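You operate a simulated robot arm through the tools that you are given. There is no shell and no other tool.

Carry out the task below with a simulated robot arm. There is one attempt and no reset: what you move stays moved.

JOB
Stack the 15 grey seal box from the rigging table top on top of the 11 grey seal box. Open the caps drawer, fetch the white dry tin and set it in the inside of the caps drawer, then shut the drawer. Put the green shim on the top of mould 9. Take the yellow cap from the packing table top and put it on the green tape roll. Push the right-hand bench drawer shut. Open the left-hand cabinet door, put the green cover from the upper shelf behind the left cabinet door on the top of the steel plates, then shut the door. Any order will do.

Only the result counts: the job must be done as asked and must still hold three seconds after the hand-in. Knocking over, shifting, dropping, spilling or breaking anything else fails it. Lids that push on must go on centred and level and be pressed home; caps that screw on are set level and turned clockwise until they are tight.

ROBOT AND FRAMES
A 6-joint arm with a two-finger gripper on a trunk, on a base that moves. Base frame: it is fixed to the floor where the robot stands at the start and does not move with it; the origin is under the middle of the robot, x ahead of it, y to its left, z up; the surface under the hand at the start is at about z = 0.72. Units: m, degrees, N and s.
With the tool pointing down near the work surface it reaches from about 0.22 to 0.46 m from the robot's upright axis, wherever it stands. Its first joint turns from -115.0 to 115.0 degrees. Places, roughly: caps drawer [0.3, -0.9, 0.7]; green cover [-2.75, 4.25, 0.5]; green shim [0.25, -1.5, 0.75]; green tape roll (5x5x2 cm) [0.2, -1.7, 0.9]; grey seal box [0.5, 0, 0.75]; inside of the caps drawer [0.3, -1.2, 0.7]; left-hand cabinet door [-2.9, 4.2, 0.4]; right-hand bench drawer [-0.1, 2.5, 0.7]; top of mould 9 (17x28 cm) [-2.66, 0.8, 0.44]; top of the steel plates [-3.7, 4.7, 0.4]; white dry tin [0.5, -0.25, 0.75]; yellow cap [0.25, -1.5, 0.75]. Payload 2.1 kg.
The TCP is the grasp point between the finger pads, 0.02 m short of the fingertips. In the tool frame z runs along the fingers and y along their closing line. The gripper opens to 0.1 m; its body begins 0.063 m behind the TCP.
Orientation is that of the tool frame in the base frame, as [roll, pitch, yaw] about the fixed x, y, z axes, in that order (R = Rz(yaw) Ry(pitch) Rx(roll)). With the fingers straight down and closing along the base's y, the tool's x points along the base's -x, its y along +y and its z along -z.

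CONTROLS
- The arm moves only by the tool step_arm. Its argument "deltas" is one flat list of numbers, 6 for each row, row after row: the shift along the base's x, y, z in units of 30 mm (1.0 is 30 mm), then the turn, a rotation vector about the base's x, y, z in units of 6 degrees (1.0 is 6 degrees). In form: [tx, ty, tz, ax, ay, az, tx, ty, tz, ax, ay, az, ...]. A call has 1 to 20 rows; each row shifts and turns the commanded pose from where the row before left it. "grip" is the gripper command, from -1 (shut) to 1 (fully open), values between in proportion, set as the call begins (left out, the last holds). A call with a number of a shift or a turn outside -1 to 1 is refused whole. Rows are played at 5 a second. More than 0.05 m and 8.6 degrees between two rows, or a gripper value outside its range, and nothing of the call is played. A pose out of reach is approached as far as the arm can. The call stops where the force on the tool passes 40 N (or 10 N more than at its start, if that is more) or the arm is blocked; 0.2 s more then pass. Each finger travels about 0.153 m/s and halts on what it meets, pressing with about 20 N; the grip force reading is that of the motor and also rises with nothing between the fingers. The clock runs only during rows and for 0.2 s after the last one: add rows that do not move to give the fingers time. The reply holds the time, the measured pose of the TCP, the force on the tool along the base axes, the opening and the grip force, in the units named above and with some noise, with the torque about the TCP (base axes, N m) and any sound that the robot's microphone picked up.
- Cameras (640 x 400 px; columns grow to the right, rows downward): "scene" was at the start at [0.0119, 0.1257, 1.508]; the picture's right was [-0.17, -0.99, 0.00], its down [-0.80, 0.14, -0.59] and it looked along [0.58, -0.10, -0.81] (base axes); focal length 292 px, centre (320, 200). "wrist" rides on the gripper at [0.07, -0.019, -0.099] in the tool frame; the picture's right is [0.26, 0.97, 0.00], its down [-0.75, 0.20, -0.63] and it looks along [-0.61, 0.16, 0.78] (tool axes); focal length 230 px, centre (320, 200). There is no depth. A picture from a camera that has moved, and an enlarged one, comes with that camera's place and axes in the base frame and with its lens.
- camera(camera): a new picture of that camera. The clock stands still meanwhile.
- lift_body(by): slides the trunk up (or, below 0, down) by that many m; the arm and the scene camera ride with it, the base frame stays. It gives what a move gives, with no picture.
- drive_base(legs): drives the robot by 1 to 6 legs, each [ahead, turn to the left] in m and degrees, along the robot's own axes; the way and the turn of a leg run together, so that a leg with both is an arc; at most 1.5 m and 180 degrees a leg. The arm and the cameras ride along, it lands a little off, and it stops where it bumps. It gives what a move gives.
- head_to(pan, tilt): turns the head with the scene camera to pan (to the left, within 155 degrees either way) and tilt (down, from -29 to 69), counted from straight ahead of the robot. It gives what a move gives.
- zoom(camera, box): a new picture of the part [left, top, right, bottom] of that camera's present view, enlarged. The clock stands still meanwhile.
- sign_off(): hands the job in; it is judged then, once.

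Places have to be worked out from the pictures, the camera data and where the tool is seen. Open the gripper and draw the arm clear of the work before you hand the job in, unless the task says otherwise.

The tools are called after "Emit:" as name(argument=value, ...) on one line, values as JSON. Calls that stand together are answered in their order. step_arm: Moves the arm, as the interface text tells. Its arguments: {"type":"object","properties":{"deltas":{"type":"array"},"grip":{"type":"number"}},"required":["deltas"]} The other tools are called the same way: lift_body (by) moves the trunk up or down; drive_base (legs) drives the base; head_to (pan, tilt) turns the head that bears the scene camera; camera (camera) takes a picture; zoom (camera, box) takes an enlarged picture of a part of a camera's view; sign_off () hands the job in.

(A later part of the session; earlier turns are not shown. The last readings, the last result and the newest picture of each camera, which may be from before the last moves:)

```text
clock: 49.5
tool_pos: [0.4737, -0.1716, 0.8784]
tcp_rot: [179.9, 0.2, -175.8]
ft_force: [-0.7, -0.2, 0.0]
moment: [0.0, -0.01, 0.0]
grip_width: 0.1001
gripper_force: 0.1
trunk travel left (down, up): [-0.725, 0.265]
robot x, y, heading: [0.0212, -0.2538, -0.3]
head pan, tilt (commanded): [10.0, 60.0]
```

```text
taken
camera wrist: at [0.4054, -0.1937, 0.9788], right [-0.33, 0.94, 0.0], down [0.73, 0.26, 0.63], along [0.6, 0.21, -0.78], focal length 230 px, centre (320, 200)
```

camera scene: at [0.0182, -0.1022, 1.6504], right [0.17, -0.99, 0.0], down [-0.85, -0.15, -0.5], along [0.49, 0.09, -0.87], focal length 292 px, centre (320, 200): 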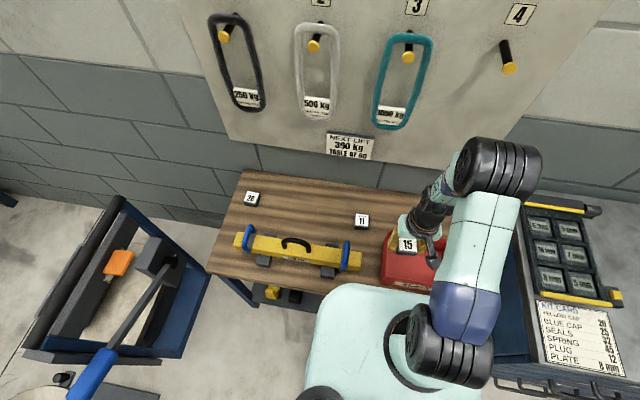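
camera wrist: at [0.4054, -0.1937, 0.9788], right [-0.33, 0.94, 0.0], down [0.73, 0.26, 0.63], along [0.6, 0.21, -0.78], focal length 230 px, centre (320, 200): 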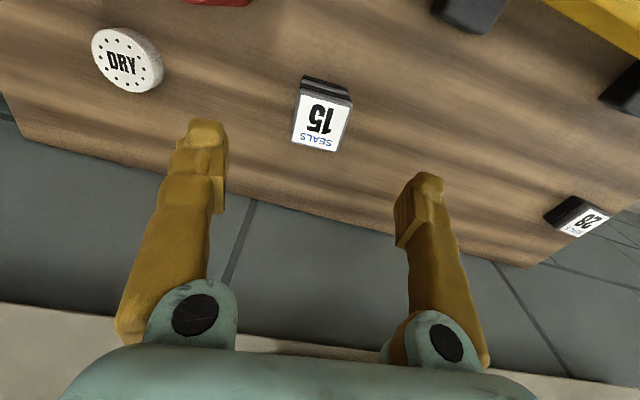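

Box 15 sits squarely on 11. Next the tin; I take pictures of it and the red bin beside it to get heights and clearances.

Emit:
step_arm(deltas=[-0.3, -0.95, 0, 0, 0, 0, -0.3, -0.95, 0, 0, 0, 0, -0.2, -0.95, 0, 0, 0, 0, -0.2, -0.95, 0, 0, 0, 0, 0, -0.95, 0, 0, 0, 0, 0, -0.95, 0, 0, 0, 0, 0, 0, 0, 0, 0, 0])

Emit:
camera(camera="wrist")

Emit:
head_to(pan=-20, tilt=55)

Emit:
camera(camera="scene")

```text
clock: 51.1
tool_pos: [0.4444, -0.3406, 0.8778]
tcp_rot: [-179.9, 0.1, -175.9]
ft_force: [-0.5, 0.0, -1.2]
moment: [-0.03, -0.01, 0.02]
grip_width: 0.0998
gripper_force: 0.1
trunk travel left (down, up): [-0.725, 0.265]
robot x, y, heading: [0.0211, -0.2549, -0.1]
head pan, tilt (commanded): [10.0, 60.0]
```

```text
taken
camera wrist: at [0.3768, -0.3636, 0.9779], right [-0.33, 0.94, 0.0], down [0.73, 0.26, 0.63], along [0.6, 0.21, -0.78], focal length 230 px, centre (320, 200)
```

wrist: 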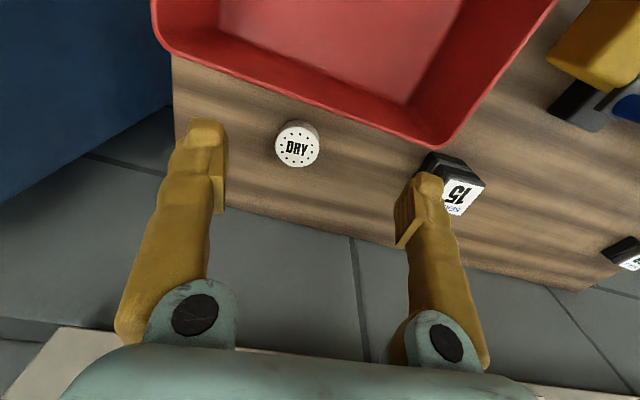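

```text
clock: 52.1
tool_pos: [0.4456, -0.3392, 0.8786]
tcp_rot: [179.9, 0.1, -175.8]
ft_force: [0.1, 0.2, 0.1]
moment: [-0.01, 0.0, 0.02]
grip_width: 0.1
gripper_force: 0.0
trunk travel left (down, up): [-0.725, 0.265]
robot x, y, heading: [0.016, -0.2568, -0.1]
head pan, tilt (commanded): [-20.0, 55.0]
```

```text
taken
camera scene: at [0.0273, -0.1381, 1.5065], right [-0.34, -0.94, 0.0], down [-0.77, 0.28, -0.57], along [0.54, -0.2, -0.82], focal length 292 px, centre (320, 200)
```

scene: 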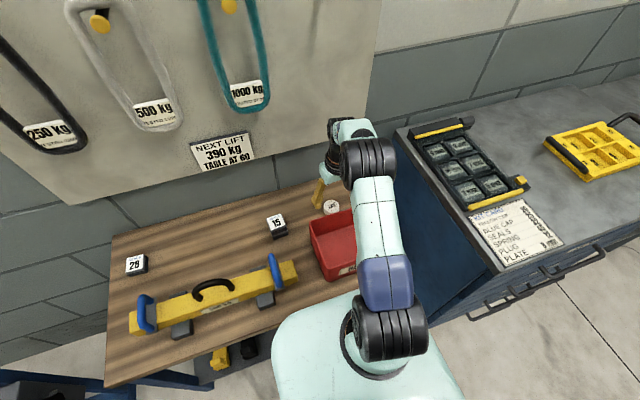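

The tin is ≈(0.494,-0.350), top ≈0.745 (⌀5 cm, ~2.5 cm tall); the bin's back rim is at x≈0.42, z≈0.815. To keep the wrist camera clear of the bin and gain reach, I turn the gripper +41° in yaw and tilt it about 5° outward above the tin.

Emit:
step_arm(deltas=[0, 0, 0, 0, 0, 0.97, 0, 0, 0, 0, 0, 0.97, 0, 0, 0, 0, 0, 0.97, 0, 0, 0, 0, 0, 0.97, 0, 0, 0, 0, 0, 0.97, 0, 0, 0, 0, 0, 0.97, 0, 0, 0, 0, 0, 0.97, 0.4, -0.08, 0, -0.08, -0.41, 0, 0.4, -0.08, -0.3, -0.08, -0.41, 0, 0.41, -0.08, -0.3, 0, 0, 0, 0.41, -0.08, -0.3, 0, 0, 0, 0, 0, 0, 0, 0, 0])

Emit:
camera(camera="wrist")

Emit:
camera(camera="scene")

```text
clock: 54.7
tool_pos: [0.4938, -0.3481, 0.8515]
tcp_rot: [-175.8, 2.9, -134.9]
ft_force: [-0.6, -0.2, -0.2]
moment: [0.03, 0.0, 0.0]
grip_width: 0.1001
gripper_force: 0.0
trunk travel left (down, up): [-0.725, 0.265]
robot x, y, heading: [0.0219, -0.2545, -0.2]
head pan, tilt (commanded): [-20.0, 55.0]
```

```text
taken
camera wrist: at [0.4491, -0.4102, 0.9488], right [-0.86, 0.5, -0.08], down [0.33, 0.68, 0.65], along [0.38, 0.53, -0.76], focal length 230 px, centre (320, 200)
```

wrist: 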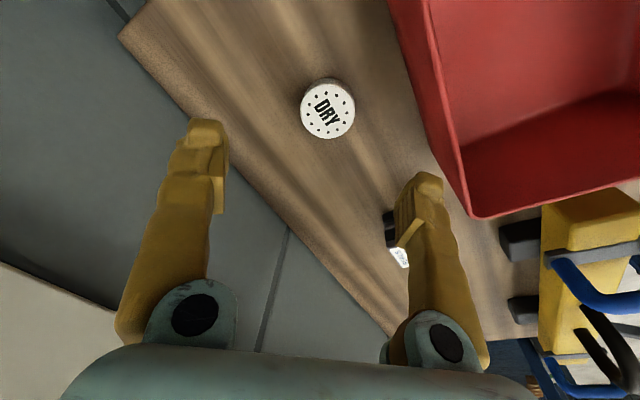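

```text
taken
camera scene: at [0.0268, -0.1383, 1.5065], right [-0.34, -0.94, 0.0], down [-0.77, 0.28, -0.57], along [0.54, -0.2, -0.82], focal length 292 px, centre (320, 200)
```

scene: 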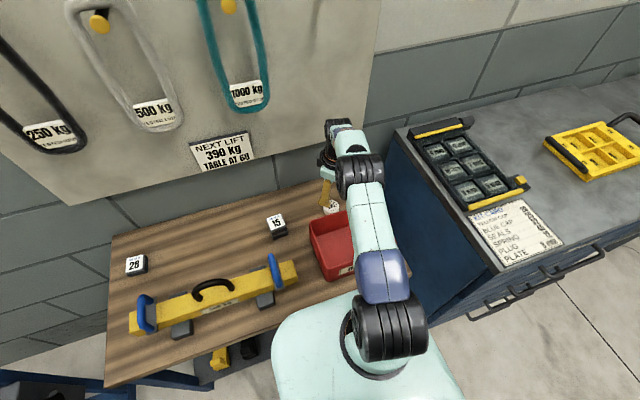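

The tin sits between the fingers. I descend to z≈0.747, keeping the tips clear of the table, then close.

Emit:
step_arm(deltas=[0.01, -0.03, -0.87, 0, 0, 0, 0.01, -0.03, -0.87, 0, 0, 0, 0, -0.03, -0.87, 0, 0, 0, 0, -0.03, -0.5, 0, 0, 0])

Emit:
camera(camera="wrist")

Emit:
zoom(camera="scene", box=[240, 130, 440, 280])

```text
clock: 55.7
tool_pos: [0.4946, -0.3532, 0.7591]
tcp_rot: [-175.9, 2.9, -135.0]
ft_force: [0.7, -0.2, 0.0]
moment: [-0.04, -0.01, 0.02]
grip_width: 0.1
gripper_force: 0.1
trunk travel left (down, up): [-0.725, 0.265]
robot x, y, heading: [0.0212, -0.2581, -0.1]
head pan, tilt (commanded): [-20.0, 55.0]
```

```text
taken
camera wrist: at [0.4496, -0.4144, 0.8558], right [-0.86, 0.5, -0.08], down [0.33, 0.68, 0.65], along [0.38, 0.53, -0.76], focal length 230 px, centre (320, 200)
```

wrist: 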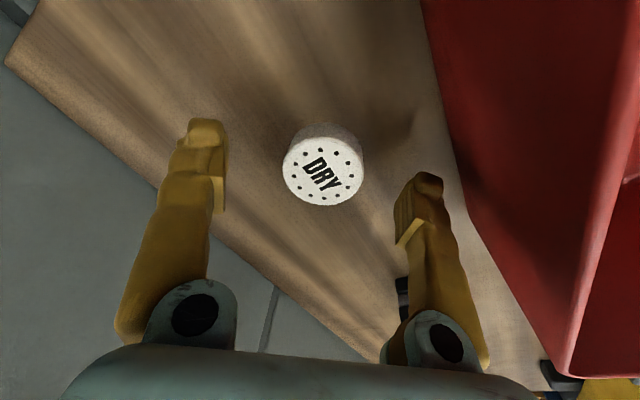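

```text
2.67 times, centred on (340, 205) of scene
camera zoom: at [0.0273, -0.1385, 1.5065], right [-0.34, -0.94, 0.0], down [-0.77, 0.28, -0.57], along [0.54, -0.2, -0.82], focal length 779 px, centre (267, 187)
```

zoom: 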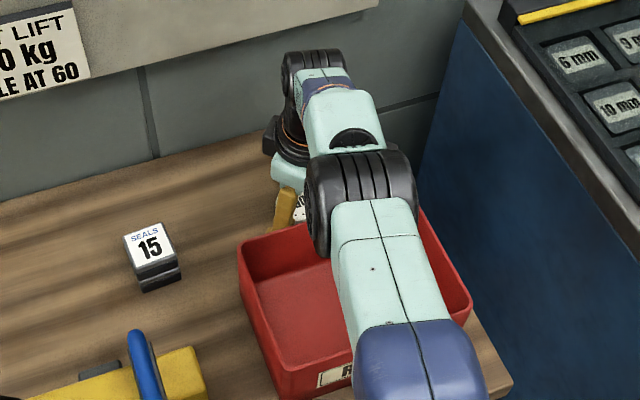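

Tin is centred at the grasp point. I go down 12 mm more and close.

Emit:
step_arm(deltas=[0, 0, -0.4, 0, 0, 0, 0, 0, 0, 0, 0, 0])

Emit:
step_arm(deltas=[0, 0, 0, 0, 0, 0, 0, 0, 0, 0, 0, 0, 0, 0, 0, 0, 0, 0, 0, 0, 0, 0, 0, 0], grip=-1)

Emit:
camera(camera="wrist")

```text
clock: 56.3
tool_pos: [0.4933, -0.353, 0.7451]
tcp_rot: [-175.8, 2.9, -134.9]
ft_force: [0.3, 0.6, -0.2]
moment: [-0.02, -0.05, 0.03]
grip_width: 0.0999
gripper_force: 0.1
trunk travel left (down, up): [-0.725, 0.265]
robot x, y, heading: [0.0181, -0.2522, -0.4]
head pan, tilt (commanded): [-20.0, 55.0]
```

```text
clock: 57.3
tool_pos: [0.4928, -0.3514, 0.7454]
tcp_rot: [-175.8, 2.9, -134.9]
ft_force: [-0.3, 0.4, 0.3]
moment: [-0.04, -0.01, 0.01]
grip_width: 0.0473
gripper_force: 19.8
trunk travel left (down, up): [-0.725, 0.265]
robot x, y, heading: [0.0215, -0.2566, -0.1]
head pan, tilt (commanded): [-20.0, 55.0]
```

```text
taken
camera wrist: at [0.4478, -0.4134, 0.8435], right [-0.86, 0.5, -0.08], down [0.33, 0.68, 0.65], along [0.38, 0.53, -0.76], focal length 230 px, centre (320, 200)
```

wrist: 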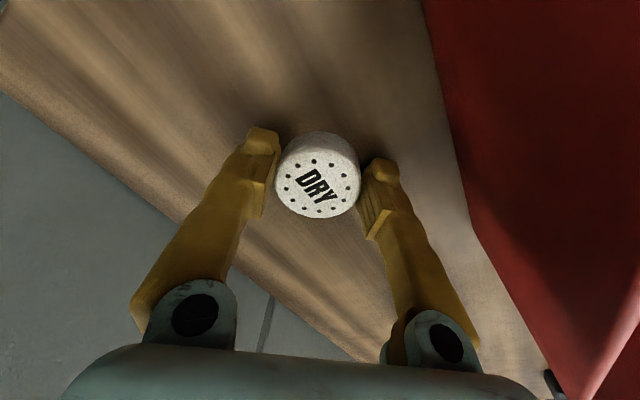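

The tin is held (4.7 cm). I raise the trunk, draw the arm in over the bin, and back away from the table to look at the caps cabinet.

Emit:
lift_body(by=0.2)

Emit:
step_arm(deltas=[-0.95, 0.5, 0, 0.08, 0.41, 0, -0.95, 0.5, 0, 0.08, 0.41, 0, -0.95, 0.5, 0, 0, 0, 0, -0.95, 0.5, 0, 0, 0, 0, -0.95, 0.5, 0, 0, 0, 0, -0.95, 0.5, 0, 0, 0, 0])

Emit:
drive_base(legs=[[-0.5, 0], [0, -55]])

Emit:
head_to(pan=0, tilt=35)

Emit:
camera(camera="scene")

```text
clock: 59.5
tool_pos: [0.4924, -0.3526, 0.9461]
tcp_rot: [-175.9, 3.0, -134.9]
ft_force: [0.2, -0.1, -0.3]
moment: [0.0, 0.04, -0.02]
grip_width: 0.0476
gripper_force: 20.0
trunk travel left (down, up): [-0.925, 0.065]
robot x, y, heading: [0.0158, -0.256, -0.2]
head pan, tilt (commanded): [-20.0, 55.0]
```

```text
clock: 60.9
tool_pos: [0.319, -0.2599, 0.9478]
tcp_rot: [-179.9, 0.0, -135.1]
ft_force: [-0.5, -0.5, -0.7]
moment: [0.0, 0.03, -0.03]
grip_width: 0.0472
gripper_force: 20.4
trunk travel left (down, up): [-0.925, 0.065]
robot x, y, heading: [0.0212, -0.2591, -0.2]
head pan, tilt (commanded): [-20.0, 55.0]
```

```text
clock: 66.3
tool_pos: [-0.3122, -0.5046, 0.9469]
tcp_rot: [179.9, 0.1, 169.9]
ft_force: [0.2, -0.2, -0.4]
moment: [0.0, 0.01, -0.01]
grip_width: 0.0472
gripper_force: 20.2
trunk travel left (down, up): [-0.925, 0.065]
robot x, y, heading: [-0.479, -0.2556, -55.3]
head pan, tilt (commanded): [-20.0, 55.0]
```

```text
clock: 67.1
tool_pos: [-0.3133, -0.5028, 0.9482]
tcp_rot: [180.0, 0.1, 169.8]
ft_force: [0.2, -0.5, -1.0]
moment: [-0.03, -0.01, 0.03]
grip_width: 0.0472
gripper_force: 20.4
trunk travel left (down, up): [-0.925, 0.065]
robot x, y, heading: [-0.4768, -0.2552, -55.2]
head pan, tilt (commanded): [0.0, 35.0]
```

```text
taken
camera scene: at [-0.3488, -0.1959, 1.7347], right [-0.82, -0.57, 0.0], down [-0.33, 0.47, -0.82], along [0.47, -0.67, -0.57], focal length 292 px, centre (320, 200)
```

scene: 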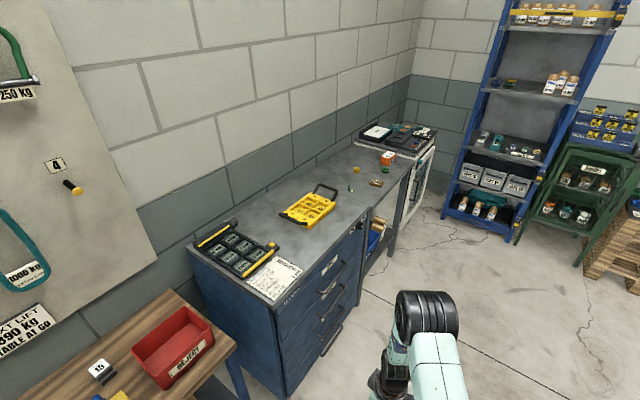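

I see the drawer cabinet with labelled drawers; I zoom in to read the labels.

Emit:
zoom(camera="scene", box=[260, 200, 420, 300])

Emit:
zoom(camera="scene", box=[260, 280, 420, 380])

Emit:
zoom(camera="scene", box=[330, 110, 490, 210])

```text
4.00 times, centred on (340, 250) of scene
camera zoom: at [-0.3488, -0.1959, 1.7347], right [-0.82, -0.57, 0.0], down [-0.33, 0.47, -0.82], along [0.47, -0.67, -0.57], focal length 1168 px, centre (240, 0)
```

zoom: 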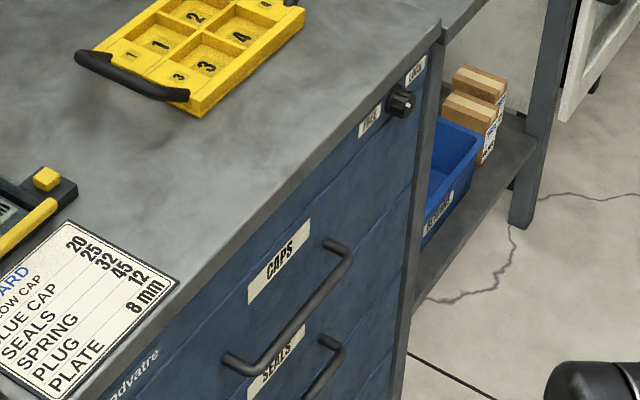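

```text
4.00 times, centred on (340, 330) of scene
camera zoom: at [-0.3488, -0.1959, 1.7347], right [-0.82, -0.57, 0.0], down [-0.33, 0.47, -0.82], along [0.47, -0.67, -0.57], focal length 1168 px, centre (240, -320)
```

zoom: 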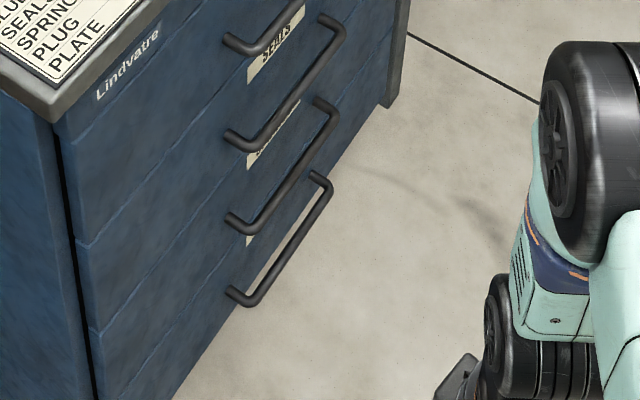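

```text
4.00 times, centred on (410, 160) of scene
camera zoom: at [-0.3488, -0.1959, 1.7347], right [-0.82, -0.57, 0.0], down [-0.33, 0.47, -0.82], along [0.47, -0.67, -0.57], focal length 1168 px, centre (-40, 360)
```

zoom: 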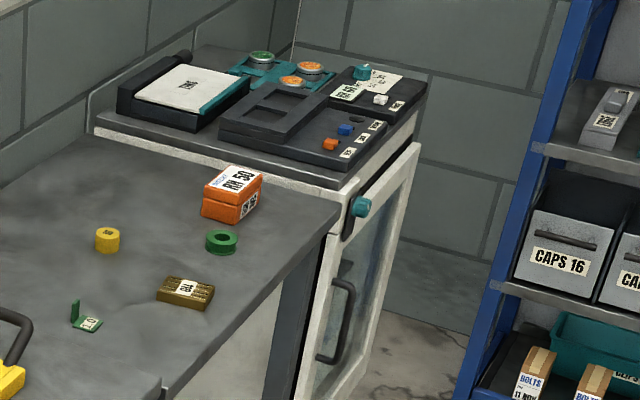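

The top drawer is CAPS, and there is a black knob with FREE/LOCK labels near its right end. I zoom in tighter on the knob and on the packing-table items.

Emit:
zoom(camera="scene", box=[340, 210, 380, 235])

Emit:
zoom(camera="scene", box=[340, 150, 400, 188])

Emit:
camera(camera="wrist")

```text
16.00 times, centred on (360, 222) of scene
camera zoom: at [-0.3488, -0.1959, 1.7347], right [-0.82, -0.57, 0.0], down [-0.33, 0.47, -0.82], along [0.47, -0.67, -0.57], focal length 4672 px, centre (-320, -160)
```

zoom: 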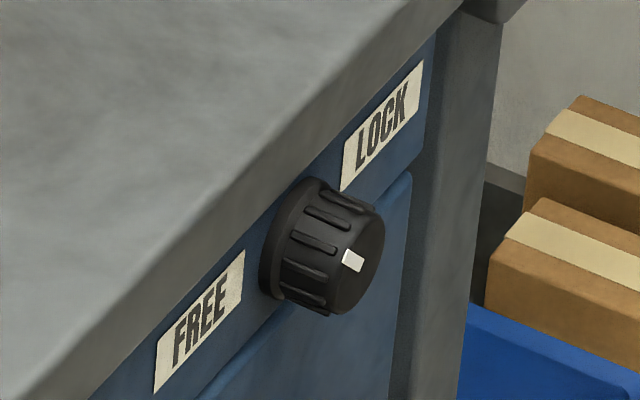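

```text
10.53 times, centred on (370, 169) of scene
camera zoom: at [-0.3488, -0.1959, 1.7347], right [-0.82, -0.57, 0.0], down [-0.33, 0.47, -0.82], along [0.47, -0.67, -0.57], focal length 3074 px, centre (-206, 526)
```

zoom: 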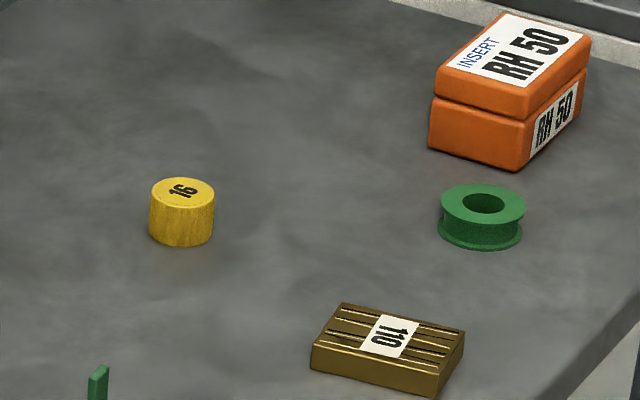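

```text
taken
camera wrist: at [-0.3848, -0.5101, 1.0475], right [-0.08, 1.0, 0.0], down [0.77, 0.07, 0.63], along [0.63, 0.05, -0.78], focal length 230 px, centre (320, 200)
```

wrist: 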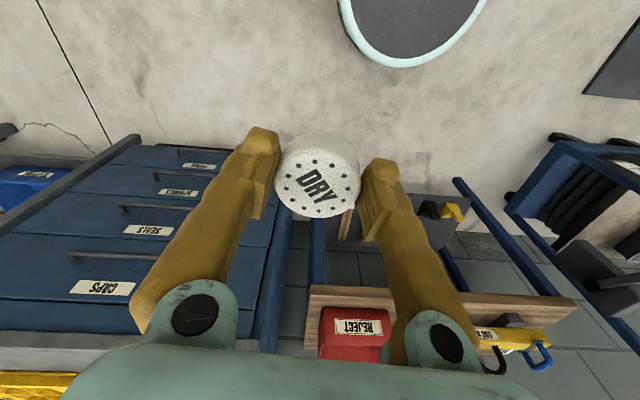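

The knob's white mark needs a closer look from the front. I drive to stand in front of the cabinet facing it.

Emit:
drive_base(legs=[[0, -34.8], [0.65, 0], [0, 90]])

Emit:
head_to(pan=-15, tilt=40)

Emit:
camera(camera="scene")

Emit:
camera(camera="wrist")

```text
clock: 76.2
tool_pos: [-0.1917, -0.9243, 0.9467]
tcp_rot: [180.0, 0.1, -137.6]
ft_force: [-0.3, 0.3, -0.9]
moment: [0.0, 0.03, -0.01]
grip_width: 0.0469
gripper_force: 20.2
trunk travel left (down, up): [-0.925, 0.065]
robot x, y, heading: [-0.4923, -0.9019, -2.3]
head pan, tilt (commanded): [0.0, 35.0]
```

```text
clock: 76.9
tool_pos: [-0.1916, -0.9224, 0.9489]
tcp_rot: [180.0, 0.0, -137.5]
ft_force: [-0.7, 0.3, -0.6]
moment: [0.03, 0.01, 0.03]
grip_width: 0.0471
gripper_force: 20.6
trunk travel left (down, up): [-0.925, 0.065]
robot x, y, heading: [-0.4909, -0.9017, -2.8]
head pan, tilt (commanded): [-15.0, 40.0]
```

```text
taken
camera scene: at [-0.4634, -0.7849, 1.7272], right [-0.3, -0.95, 0.0], down [-0.61, 0.19, -0.77], along [0.73, -0.23, -0.64], focal length 292 px, centre (320, 200)
```

scene: 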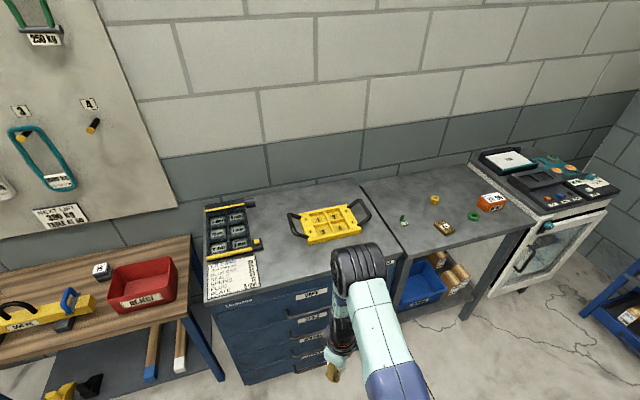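

```text
taken
camera wrist: at [-0.23, -0.9834, 1.0475], right [-0.84, 0.54, 0.0], down [0.42, 0.65, 0.63], along [0.34, 0.53, -0.78], focal length 230 px, centre (320, 200)
```

wrist: 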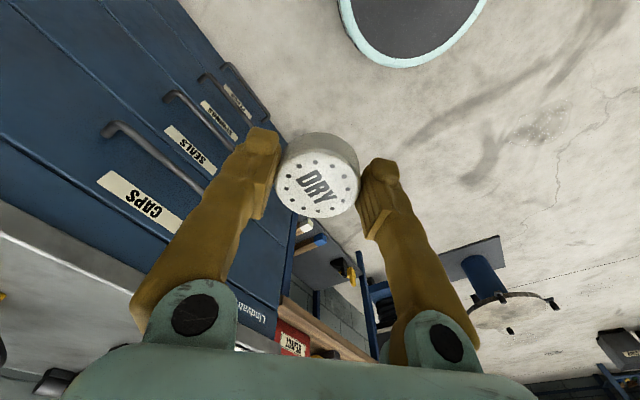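

The elbow hides the knob. I swing the held tin to the left a bit and look again.

Emit:
step_arm(deltas=[0, 0.95, 0, 0, 0, 0, 0, 0.95, 0, 0, 0, 0, 0, 0.95, 0, 0, 0, 0, 0, 0.95, 0, 0, 0, 0, 0, 0.95, 0, 0, 0, 0, 0, 0.95, 0, 0, 0, 0])

Emit:
zoom(camera="scene", box=[200, 180, 440, 330])

Emit:
zoom(camera="scene", box=[352, 250, 400, 280])

Emit:
zoom(camera="scene", box=[380, 170, 540, 270])

```text
clock: 78.3
tool_pos: [-0.1907, -0.7506, 0.9454]
tcp_rot: [-179.9, 0.1, -137.5]
ft_force: [0.0, 0.8, 0.3]
moment: [-0.01, -0.02, -0.04]
grip_width: 0.0469
gripper_force: 19.9
trunk travel left (down, up): [-0.925, 0.065]
robot x, y, heading: [-0.4945, -0.8996, -2.5]
head pan, tilt (commanded): [-15.0, 40.0]
```

```text
2.67 times, centred on (320, 255) of scene
camera zoom: at [-0.4636, -0.7835, 1.7271], right [-0.3, -0.95, 0.0], down [-0.61, 0.19, -0.77], along [0.73, -0.23, -0.64], focal length 779 px, centre (320, 53)
```

zoom: 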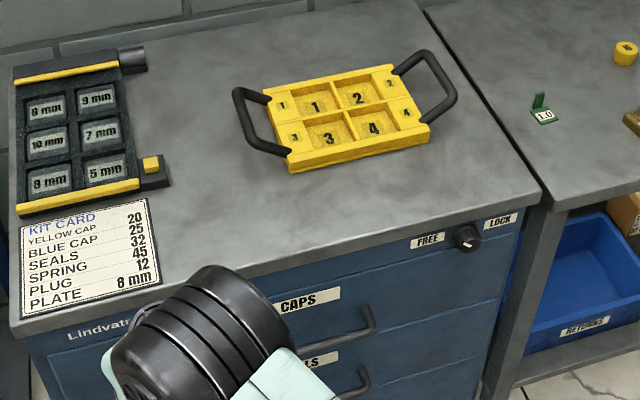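

```text
13.33 times, centred on (376, 265) of scene
camera zoom: at [-0.4636, -0.7835, 1.7271], right [-0.3, -0.95, 0.0], down [-0.61, 0.19, -0.77], along [0.73, -0.23, -0.64], focal length 3893 px, centre (-427, -667)
```

zoom: 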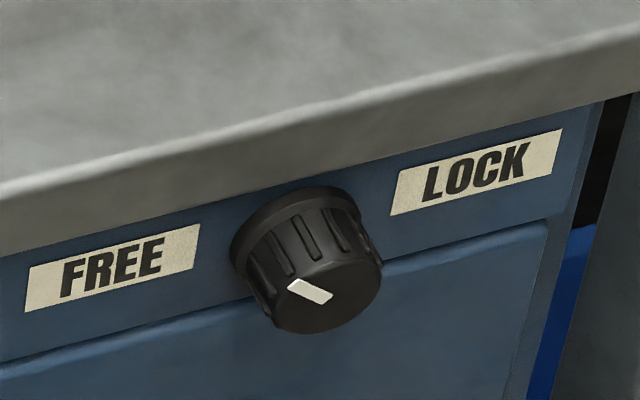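

```text
4.00 times, centred on (460, 220) of scene
camera zoom: at [-0.4636, -0.7835, 1.7271], right [-0.3, -0.95, 0.0], down [-0.61, 0.19, -0.77], along [0.73, -0.23, -0.64], focal length 1168 px, centre (-240, 120)
```

zoom: 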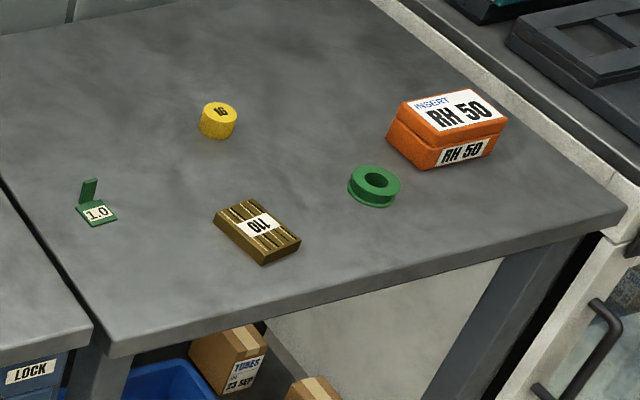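

The knob's pointer points toward FREE. The worktop works out at z≈0.905; I raise the tin, then drive up to the cabinet so I can park the tin on a free spot of the worktop while I open the drawer.

Emit:
step_arm(deltas=[0, 0, 1, 0, 0, 0, 0, 0, 1, 0, 0, 0, 0, 0, 0.7, 0, 0, 0])

Emit:
drive_base(legs=[[0.3, 2.6]])

Emit:
head_to(pan=10, tilt=55)

Emit:
camera(camera="scene")

Emit:
camera(camera="wrist")

```text
clock: 79.1
tool_pos: [-0.1914, -0.7499, 1.028]
tcp_rot: [-179.9, 0.1, -137.5]
ft_force: [0.5, -0.4, -1.2]
moment: [-0.03, 0.03, -0.02]
grip_width: 0.0471
gripper_force: 20.1
trunk travel left (down, up): [-0.925, 0.065]
robot x, y, heading: [-0.4889, -0.903, -2.5]
head pan, tilt (commanded): [-15.0, 40.0]
```

```text
clock: 81.2
tool_pos: [0.0951, -0.7412, 1.0279]
tcp_rot: [-179.9, 0.1, -134.6]
ft_force: [-0.4, 0.8, -0.7]
moment: [-0.02, 0.02, -0.02]
grip_width: 0.047
gripper_force: 19.9
trunk travel left (down, up): [-0.925, 0.065]
robot x, y, heading: [-0.1942, -0.9094, 0.3]
head pan, tilt (commanded): [-15.0, 40.0]
```

```text
clock: 82.0
tool_pos: [0.0965, -0.7414, 1.0268]
tcp_rot: [-179.9, 0.0, -134.5]
ft_force: [-0.2, -0.2, -0.3]
moment: [0.01, 0.01, 0.0]
grip_width: 0.0471
gripper_force: 20.7
trunk travel left (down, up): [-0.925, 0.065]
robot x, y, heading: [-0.1964, -0.9089, 0.5]
head pan, tilt (commanded): [10.0, 55.0]
```

```text
taken
camera scene: at [-0.1845, -0.755, 1.7065], right [0.18, -0.98, 0.0], down [-0.81, -0.15, -0.57], along [0.56, 0.1, -0.82], focal length 292 px, centre (320, 200)
```

scene: 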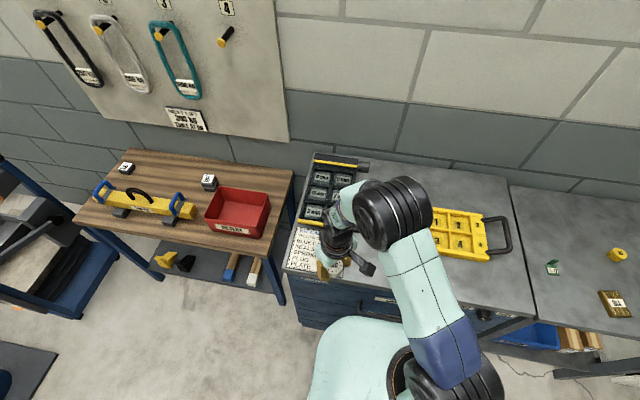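

```text
taken
camera wrist: at [0.0607, -0.8044, 1.1275], right [-0.87, 0.5, 0.0], down [0.38, 0.67, 0.63], along [0.31, 0.55, -0.78], focal length 230 px, centre (320, 200)
```

wrist: 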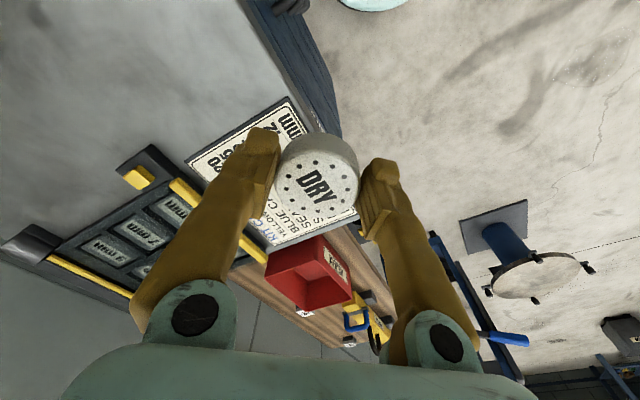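

I move the tin over the free patch near (0.20,-0.87), between the kit card and the yellow organiser, and look from the wrist.

Emit:
step_arm(deltas=[0.69, -0.86, 0, 0, 0, 0, 0.69, -0.86, 0, 0, 0, 0, 0.69, -0.86, 0, 0, 0, 0, 0.69, -0.86, 0, 0, 0, 0, 0.69, -0.86, 0, 0, 0, 0])

Emit:
camera(camera="wrist")

Emit:
camera(camera="scene")

```text
clock: 83.2
tool_pos: [0.1997, -0.8702, 1.0274]
tcp_rot: [180.0, 0.2, -134.6]
ft_force: [-0.5, -0.3, -0.6]
moment: [0.03, 0.05, 0.01]
grip_width: 0.047
gripper_force: 20.1
trunk travel left (down, up): [-0.925, 0.065]
robot x, y, heading: [-0.1926, -0.9091, 0.2]
head pan, tilt (commanded): [10.0, 55.0]
```

```text
taken
camera wrist: at [0.1645, -0.9337, 1.128], right [-0.87, 0.49, 0.0], down [0.38, 0.67, 0.63], along [0.31, 0.55, -0.78], focal length 230 px, centre (320, 200)
```

wrist: 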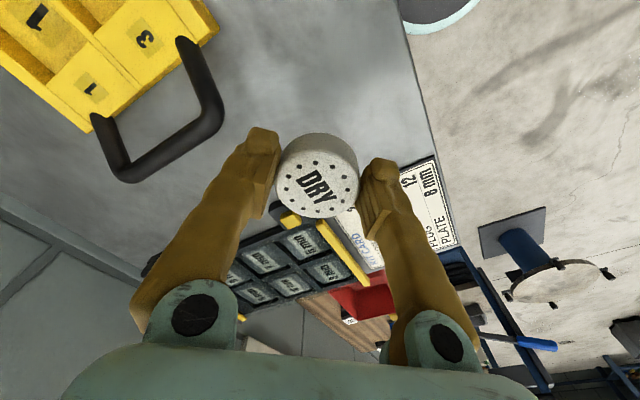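

```text
taken
camera scene: at [-0.1836, -0.7566, 1.7066], right [0.18, -0.98, 0.0], down [-0.81, -0.15, -0.57], along [0.56, 0.1, -0.82], focal length 292 px, centre (320, 200)
```

scene: 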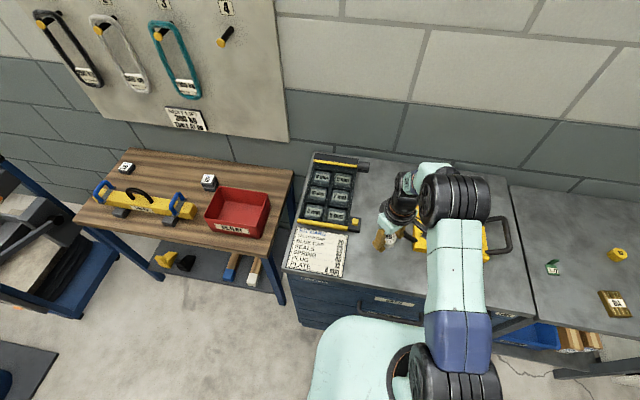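

The organiser's handle reaches y≈-0.92, so I shift the spot to about (0.185,-0.845) and lower toward the worktop.

Emit:
step_arm(deltas=[-0.5, 0.83, 0, 0, 0, 0, 0, 0, -0.9, 0, 0, 0, 0, 0, -0.9, 0, 0, 0, 0, 0, -0.7, 0, 0, 0])

Emit:
camera(camera="wrist")

```text
clock: 84.2
tool_pos: [0.183, -0.8454, 0.9516]
tcp_rot: [180.0, 0.0, -134.6]
ft_force: [-0.1, 0.1, 0.3]
moment: [-0.04, 0.02, -0.01]
grip_width: 0.0468
gripper_force: 19.5
trunk travel left (down, up): [-0.925, 0.065]
robot x, y, heading: [-0.1938, -0.9129, 0.2]
head pan, tilt (commanded): [10.0, 55.0]
```

```text
taken
camera wrist: at [0.1473, -0.908, 1.0513], right [-0.87, 0.5, 0.0], down [0.38, 0.68, 0.63], along [0.31, 0.55, -0.78], focal length 230 px, centre (320, 200)
```

wrist: 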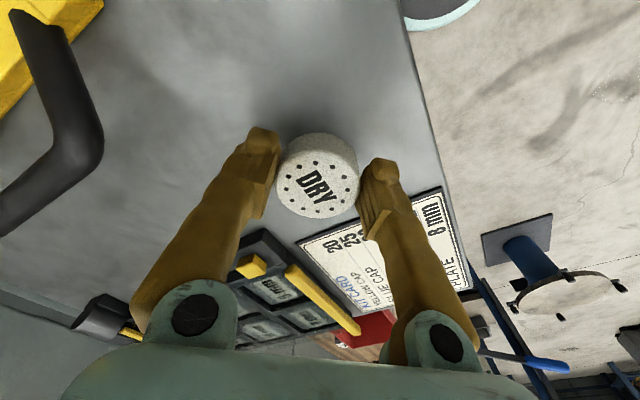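

The tin was gripped at a 5° tilt, so I reapply that tilt to level it and then lower slowly to contact.

Emit:
step_arm(deltas=[0, 0, 0, -0.08, -0.41, 0, 0, 0, 0, -0.08, -0.41, 0, 0, 0, -0.2, 0, 0, 0, 0, 0, -0.2, 0, 0, 0])

Emit:
step_arm(deltas=[0, 0, -0.1, 0, 0, 0, 0, 0, -0.1, 0, 0, 0])

Emit:
step_arm(deltas=[0, 0, -0.06, 0, 0, 0, 0, 0, -0.06, 0, 0, 0])

```text
clock: 85.2
tool_pos: [0.1854, -0.8442, 0.9394]
tcp_rot: [-175.9, 3.0, -134.5]
ft_force: [-1.3, -0.2, -0.7]
moment: [0.0, -0.02, 0.01]
grip_width: 0.047
gripper_force: 19.9
trunk travel left (down, up): [-0.925, 0.065]
robot x, y, heading: [-0.1921, -0.9081, 0.1]
head pan, tilt (commanded): [10.0, 55.0]
```

```text
clock: 85.8
tool_pos: [0.185, -0.8468, 0.9344]
tcp_rot: [-175.7, 2.8, -134.5]
ft_force: [-0.1, -0.1, -1.3]
moment: [-0.01, 0.01, 0.01]
grip_width: 0.0469
gripper_force: 19.8
trunk travel left (down, up): [-0.925, 0.065]
robot x, y, heading: [-0.1945, -0.9088, 0.3]
head pan, tilt (commanded): [10.0, 55.0]
```

```text
clock: 86.5
tool_pos: [0.1862, -0.846, 0.9306]
tcp_rot: [-175.9, 2.8, -134.6]
ft_force: [0.3, -0.1, -0.4]
moment: [-0.03, -0.02, 0.01]
grip_width: 0.0468
gripper_force: 19.6
trunk travel left (down, up): [-0.925, 0.065]
robot x, y, heading: [-0.1958, -0.9085, 0.0]
head pan, tilt (commanded): [10.0, 55.0]
```

No contact yet at TCP 0.930; I continue in 2–3 mm steps.

Emit:
step_arm(deltas=[0, 0, -0.08, 0, 0, 0, 0, 0, -0.08, 0, 0, 0])

Emit:
step_arm(deltas=[0, 0, -0.08, 0, 0, 0, 0, 0, 0, 0, 0, 0])

Emit:
zoom(camera="wrist", box=[220, 90, 420, 240])

```text
clock: 87.0
tool_pos: [0.1853, -0.8456, 0.9268]
tcp_rot: [-175.7, 3.0, -134.5]
ft_force: [0.1, -1.3, 12.9]
moment: [0.26, 0.15, 0.01]
grip_width: 0.0467
gripper_force: 19.8
trunk travel left (down, up): [-0.925, 0.065]
robot x, y, heading: [-0.1942, -0.9101, 0.1]
head pan, tilt (commanded): [10.0, 55.0]
```

```text
clock: 87.7
tool_pos: [0.186, -0.8464, 0.9254]
tcp_rot: [-175.6, 3.2, -134.5]
ft_force: [5.7, 1.0, 23.7]
moment: [0.11, -0.14, 0.01]
grip_width: 0.0471
gripper_force: 19.9
trunk travel left (down, up): [-0.925, 0.065]
robot x, y, heading: [-0.1937, -0.9104, 0.2]
head pan, tilt (commanded): [10.0, 55.0]
```

```text
2.67 times, centred on (320, 165) of wrist
camera zoom: at [0.14, -0.9077, 1.0226], right [-0.86, 0.49, -0.09], down [0.33, 0.68, 0.65], along [0.38, 0.54, -0.75], focal length 614 px, centre (320, 293)
```

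zoom: 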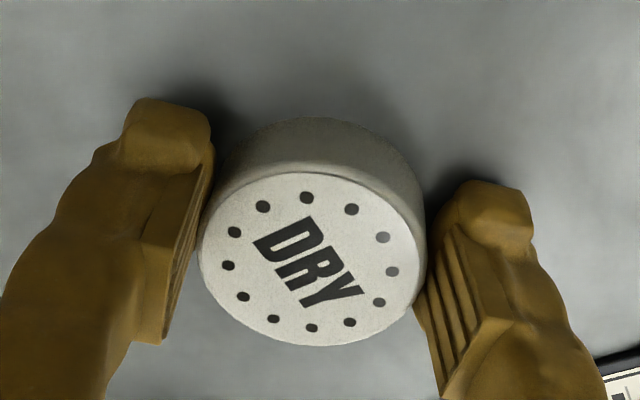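

Firm contact (worktop ≈0.902). I relieve the pressure, open the gripper and rise clear.

Emit:
step_arm(deltas=[0, 0, 0.1, 0, 0, 0, 0, 0, 0, 0, 0, 0])

Emit:
step_arm(deltas=[0, 0, 0, 0, 0, 0, 0, 0, 0, 0, 0, 0, 0, 0, 0, 0, 0, 0], grip=1)

Emit:
step_arm(deltas=[0, 0, 0.6, 0, 0, 0, 0, 0, 1, 0.08, 0.41, 0, 0, 0, 1, 0.08, 0.41, 0, 0, 0, 1, 0, 0, 0])

Emit:
camera(camera="wrist")

```text
clock: 88.2
tool_pos: [0.1833, -0.847, 0.927]
tcp_rot: [-175.9, 2.6, -134.6]
ft_force: [0.7, -0.3, 0.0]
moment: [0.02, -0.03, 0.02]
grip_width: 0.0472
gripper_force: 20.1
trunk travel left (down, up): [-0.925, 0.065]
robot x, y, heading: [-0.1954, -0.9069, 0.5]
head pan, tilt (commanded): [10.0, 55.0]
```

```text
clock: 89.0
tool_pos: [0.1851, -0.8471, 0.9264]
tcp_rot: [-175.7, 2.8, -134.5]
ft_force: [0.3, 0.0, 0.6]
moment: [0.01, 0.01, -0.02]
grip_width: 0.1002
gripper_force: 0.1
trunk travel left (down, up): [-0.925, 0.065]
robot x, y, heading: [-0.1946, -0.9072, 0.5]
head pan, tilt (commanded): [10.0, 55.0]
```

```text
clock: 90.0
tool_pos: [0.1851, -0.8459, 1.0352]
tcp_rot: [-180.0, 0.1, -134.7]
ft_force: [-0.2, -0.5, 0.4]
moment: [-0.01, -0.04, 0.01]
grip_width: 0.1
gripper_force: 0.1
trunk travel left (down, up): [-0.925, 0.065]
robot x, y, heading: [-0.1954, -0.9074, 0.4]
head pan, tilt (commanded): [10.0, 55.0]
```

```text
taken
camera wrist: at [0.1484, -0.9088, 1.1358], right [-0.87, 0.49, 0.0], down [0.38, 0.67, 0.63], along [0.31, 0.55, -0.78], focal length 230 px, centre (320, 200)
```

wrist: 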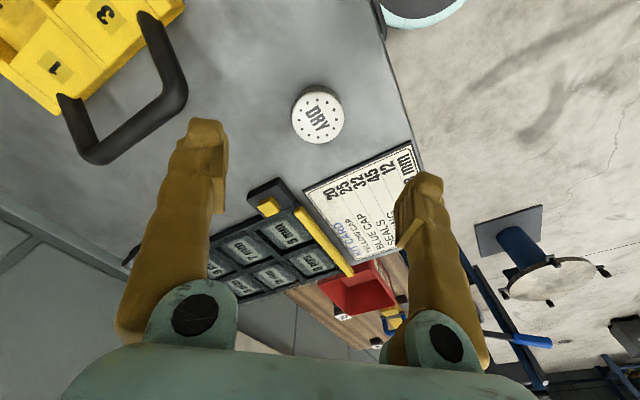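

The tin is parked on the worktop near (0.186,-0.846). I back off 0.2 m and turn the gripper square so the wrist camera can look at the CAPS handle.

Emit:
drive_base(legs=[[-0.2, 0]])

Emit:
step_arm(deltas=[0, -0.2, 0, 0, 0, -0.95, 0, -0.2, 0, 0, 0, -0.95, 0, -0.2, 0, 0, 0, -0.95, 0, -0.2, 0, 0, 0, -0.95, 0, -0.2, 0, 0, 0, -0.95, 0, -0.2, 0, 0, 0, -0.95, 0, -0.2, 0, 0, 0, -0.95, 0, -0.2, 0, 0, 0, -0.95])

Emit:
camera(camera="wrist")

Emit:
head_to(pan=-5, tilt=50)

Emit:
camera(camera="scene")

```text
clock: 91.7
tool_pos: [-0.0148, -0.8471, 1.0346]
tcp_rot: [179.9, -0.2, -134.5]
ft_force: [-0.3, -0.7, -1.0]
moment: [-0.01, 0.04, -0.03]
grip_width: 0.1
gripper_force: 0.1
trunk travel left (down, up): [-0.925, 0.065]
robot x, y, heading: [-0.3967, -0.9122, 0.5]
head pan, tilt (commanded): [10.0, 55.0]
```

```text
clock: 93.5
tool_pos: [-0.0183, -0.8946, 1.034]
tcp_rot: [180.0, 0.1, 180.0]
ft_force: [-0.4, 0.1, 0.0]
moment: [0.03, 0.03, -0.03]
grip_width: 0.1
gripper_force: 0.0
trunk travel left (down, up): [-0.925, 0.065]
robot x, y, heading: [-0.3962, -0.9124, 0.4]
head pan, tilt (commanded): [10.0, 55.0]
```

```text
taken
camera wrist: at [-0.0877, -0.9137, 1.1352], right [-0.26, 0.97, 0.0], down [0.75, 0.2, 0.63], along [0.61, 0.16, -0.78], focal length 230 px, centre (320, 200)
```

wrist: 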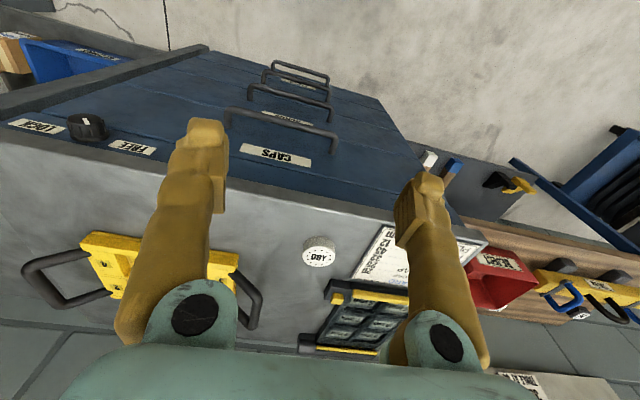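

```text
clock: 94.2
tool_pos: [-0.0178, -0.8942, 1.0345]
tcp_rot: [179.9, 0.0, 180.0]
ft_force: [0.6, 0.3, -0.7]
moment: [0.01, 0.01, 0.01]
grip_width: 0.1
gripper_force: 0.1
trunk travel left (down, up): [-0.925, 0.065]
robot x, y, heading: [-0.3935, -0.9111, 0.4]
head pan, tilt (commanded): [-5.0, 50.0]
```

```text
taken
camera scene: at [-0.3822, -0.7756, 1.713], right [-0.08, -1.0, 0.0], down [-0.76, 0.06, -0.64], along [0.64, -0.05, -0.77], focal length 292 px, centre (320, 200)
```

scene: 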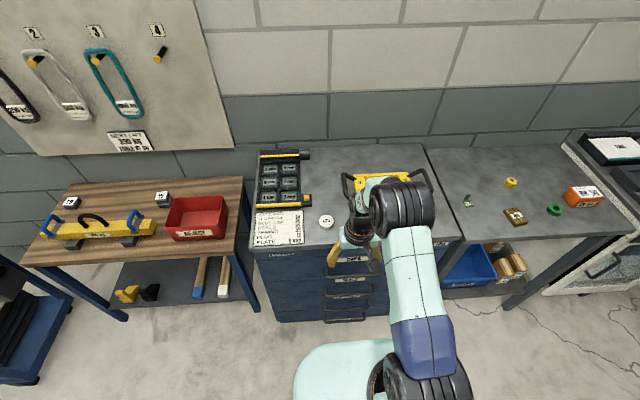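

I zoom on the handle in both cameras to triangulate it.

Emit:
zoom(camera="wrist", box=[190, 50, 390, 175])

Emit:
zoom(camera="scene", box=[250, 230, 410, 330])

Emit:
zoom(camera="wrist", box=[0, 90, 160, 190])

```text
3.20 times, centred on (290, 112) of wrist
camera zoom: at [-0.0878, -0.9134, 1.1352], right [-0.26, 0.97, 0.0], down [0.75, 0.2, 0.63], along [0.61, 0.16, -0.78], focal length 736 px, centre (416, 480)
```

zoom: 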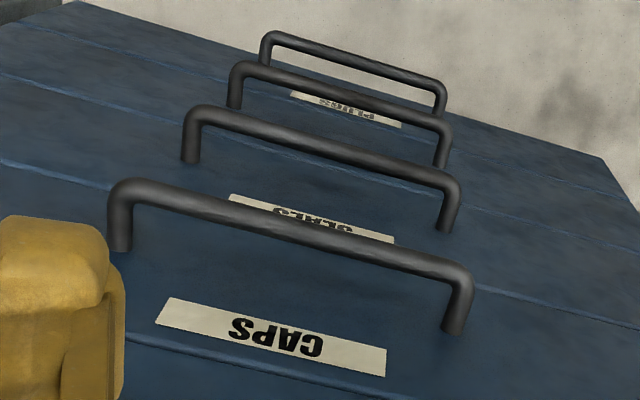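

```text
4.00 times, centred on (330, 280) of scene
camera zoom: at [-0.3822, -0.7756, 1.713], right [-0.08, -1.0, 0.0], down [-0.76, 0.06, -0.64], along [0.64, -0.05, -0.77], focal length 1168 px, centre (280, -120)
```

zoom: 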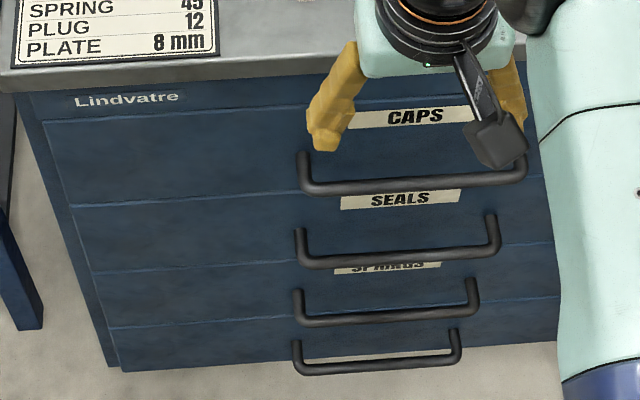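

```text
4.00 times, centred on (80, 140) of wrist
camera zoom: at [-0.0878, -0.9134, 1.1352], right [-0.26, 0.97, 0.0], down [0.75, 0.2, 0.63], along [0.61, 0.16, -0.78], focal length 920 px, centre (1280, 440)
```

zoom: 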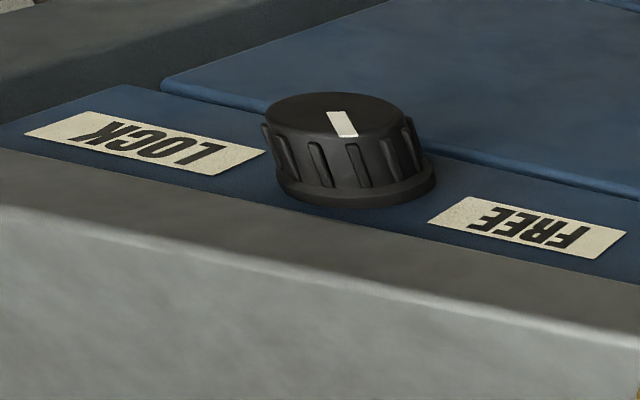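

Triangulated: the CAPS bar lies at x≈0.089, z≈0.695, y from -1.04 to -0.835, with ~3 cm behind it; the drawer front is at x≈0.125. I'll grip the bar with the tool pointing forward, fingers above and below, so I back up, lower the trunk and turn the tool.

Emit:
drive_base(legs=[[-0.15, 0]])

Emit:
lift_body(by=-0.25)

Emit:
step_arm(deltas=[0.1, -0.15, 0, 0, 0, 0.95, 0.1, -0.15, 0, 0, 0, 0.95, 0.1, -0.15, 0, 0, 0, 0.95, 0.1, -0.15, 0, 0, 0, 0.95, 0.1, -0.15, 0, 0, 0, 0.95, 0.1, -0.1, 0, 0, 0, 0.95, 0.1, -0.1, 0, 0, 0, 0.95, 0.1, -0.1, 0, 0, 0, 0.95, 0.1, -0.1, 0, 0, 0, 0.95, 0.1, -0.1, 0, 0, 0, 0.95, 0.1, -0.1, 0, 0, 0, 0.95, 0.1, 0, 0, 0, 0, 0.95, 0.1, 0, 0, 0, 0, 0.95, 0.1, 0, 0, 0, 0, 0.95, 0.1, 0, 0, 0, 0, 0.95, 0.1, 0, 0, 0, 0, 0.75])

```text
clock: 95.6
tool_pos: [-0.1651, -0.8971, 1.0347]
tcp_rot: [-180.0, -0.1, -180.0]
ft_force: [0.1, -0.5, -0.6]
moment: [-0.01, 0.02, -0.03]
grip_width: 0.1001
gripper_force: 0.1
trunk travel left (down, up): [-0.925, 0.065]
robot x, y, heading: [-0.5477, -0.9129, 0.6]
head pan, tilt (commanded): [-5.0, 50.0]
```

```text
clock: 98.2
tool_pos: [-0.1685, -0.8963, 0.785]
tcp_rot: [-179.9, 0.1, -179.9]
ft_force: [-0.8, 0.6, -0.5]
moment: [-0.02, -0.01, -0.01]
grip_width: 0.0998
gripper_force: 0.1
trunk travel left (down, up): [-0.675, 0.315]
robot x, y, heading: [-0.5459, -0.9098, 0.7]
head pan, tilt (commanded): [-5.0, 50.0]
```

```text
clock: 101.6
tool_pos: [-0.1208, -0.9367, 0.7844]
tcp_rot: [179.9, 0.2, -89.9]
ft_force: [0.1, -0.2, 0.4]
moment: [-0.03, -0.01, -0.01]
grip_width: 0.1
gripper_force: 0.0
trunk travel left (down, up): [-0.675, 0.315]
robot x, y, heading: [-0.549, -0.9142, 0.6]
head pan, tilt (commanded): [-5.0, 50.0]
```

Now I pitch the tool forward about the base y axis.

Emit:
step_arm(deltas=[0, 0, 0, 0, -1, 0, 0, 0, 0, 0, -1, 0, 0, 0, 0, 0, -1, 0, 0, 0, 0, 0, -1, 0, 0, 0, 0, 0, -1, 0, 0, 0, 0, 0, -1, 0, 0, 0, 0, 0, -1, 0, 0, 0, 0, 0, -1, 0])

Emit:
step_arm(deltas=[0, 0, 0, 0, -1, 0, 0, 0, 0, 0, -1, 0, 0, 0, 0, 0, -1, 0, 0, 0, 0, 0, -1, 0, 0, 0, 0, 0, -1, 0, 0, 0, 0, 0, -1, 0, 0, 0, 0, 0, -1, 0])

Emit:
camera(camera="wrist")

Emit:
camera(camera="scene")

```text
clock: 103.4
tool_pos: [-0.1113, -0.9556, 0.8015]
tcp_rot: [-143.2, -5.9, -92.2]
ft_force: [-0.4, 0.3, -0.1]
moment: [-0.02, -0.01, -0.02]
grip_width: 0.1001
gripper_force: 0.0
out of reach, approached as far as the arm can: row 4, 5, 6, 7, 8
trunk travel left (down, up): [-0.675, 0.315]
robot x, y, heading: [-0.549, -0.9121, 0.6]
head pan, tilt (commanded): [-5.0, 50.0]
```

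```text
clock: 105.0
tool_pos: [-0.11, -0.9572, 0.8025]
tcp_rot: [-101.2, -2.8, -95.6]
ft_force: [-0.8, -0.2, -0.3]
moment: [-0.01, -0.02, -0.01]
grip_width: 0.1
gripper_force: 0.1
trunk travel left (down, up): [-0.675, 0.315]
robot x, y, heading: [-0.5473, -0.9121, 0.5]
head pan, tilt (commanded): [-5.0, 50.0]
```

```text
taken
camera wrist: at [-0.2099, -1.0151, 0.8445], right [-0.22, -0.29, -0.93], down [-0.58, 0.81, -0.11], along [0.79, 0.52, -0.34], focal length 230 px, centre (320, 200)
```

wrist: 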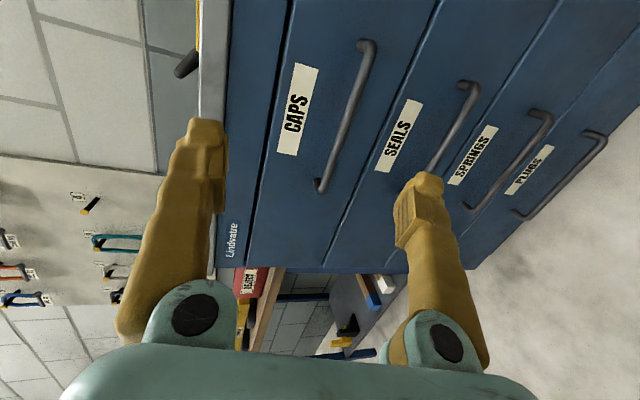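

```text
taken
camera scene: at [-0.5325, -0.7772, 1.463], right [-0.08, -1.0, 0.0], down [-0.76, 0.06, -0.64], along [0.64, -0.05, -0.77], focal length 292 px, centre (320, 200)
```

scene: 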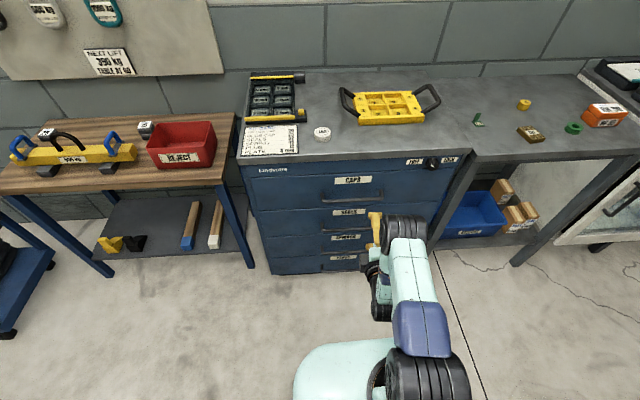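

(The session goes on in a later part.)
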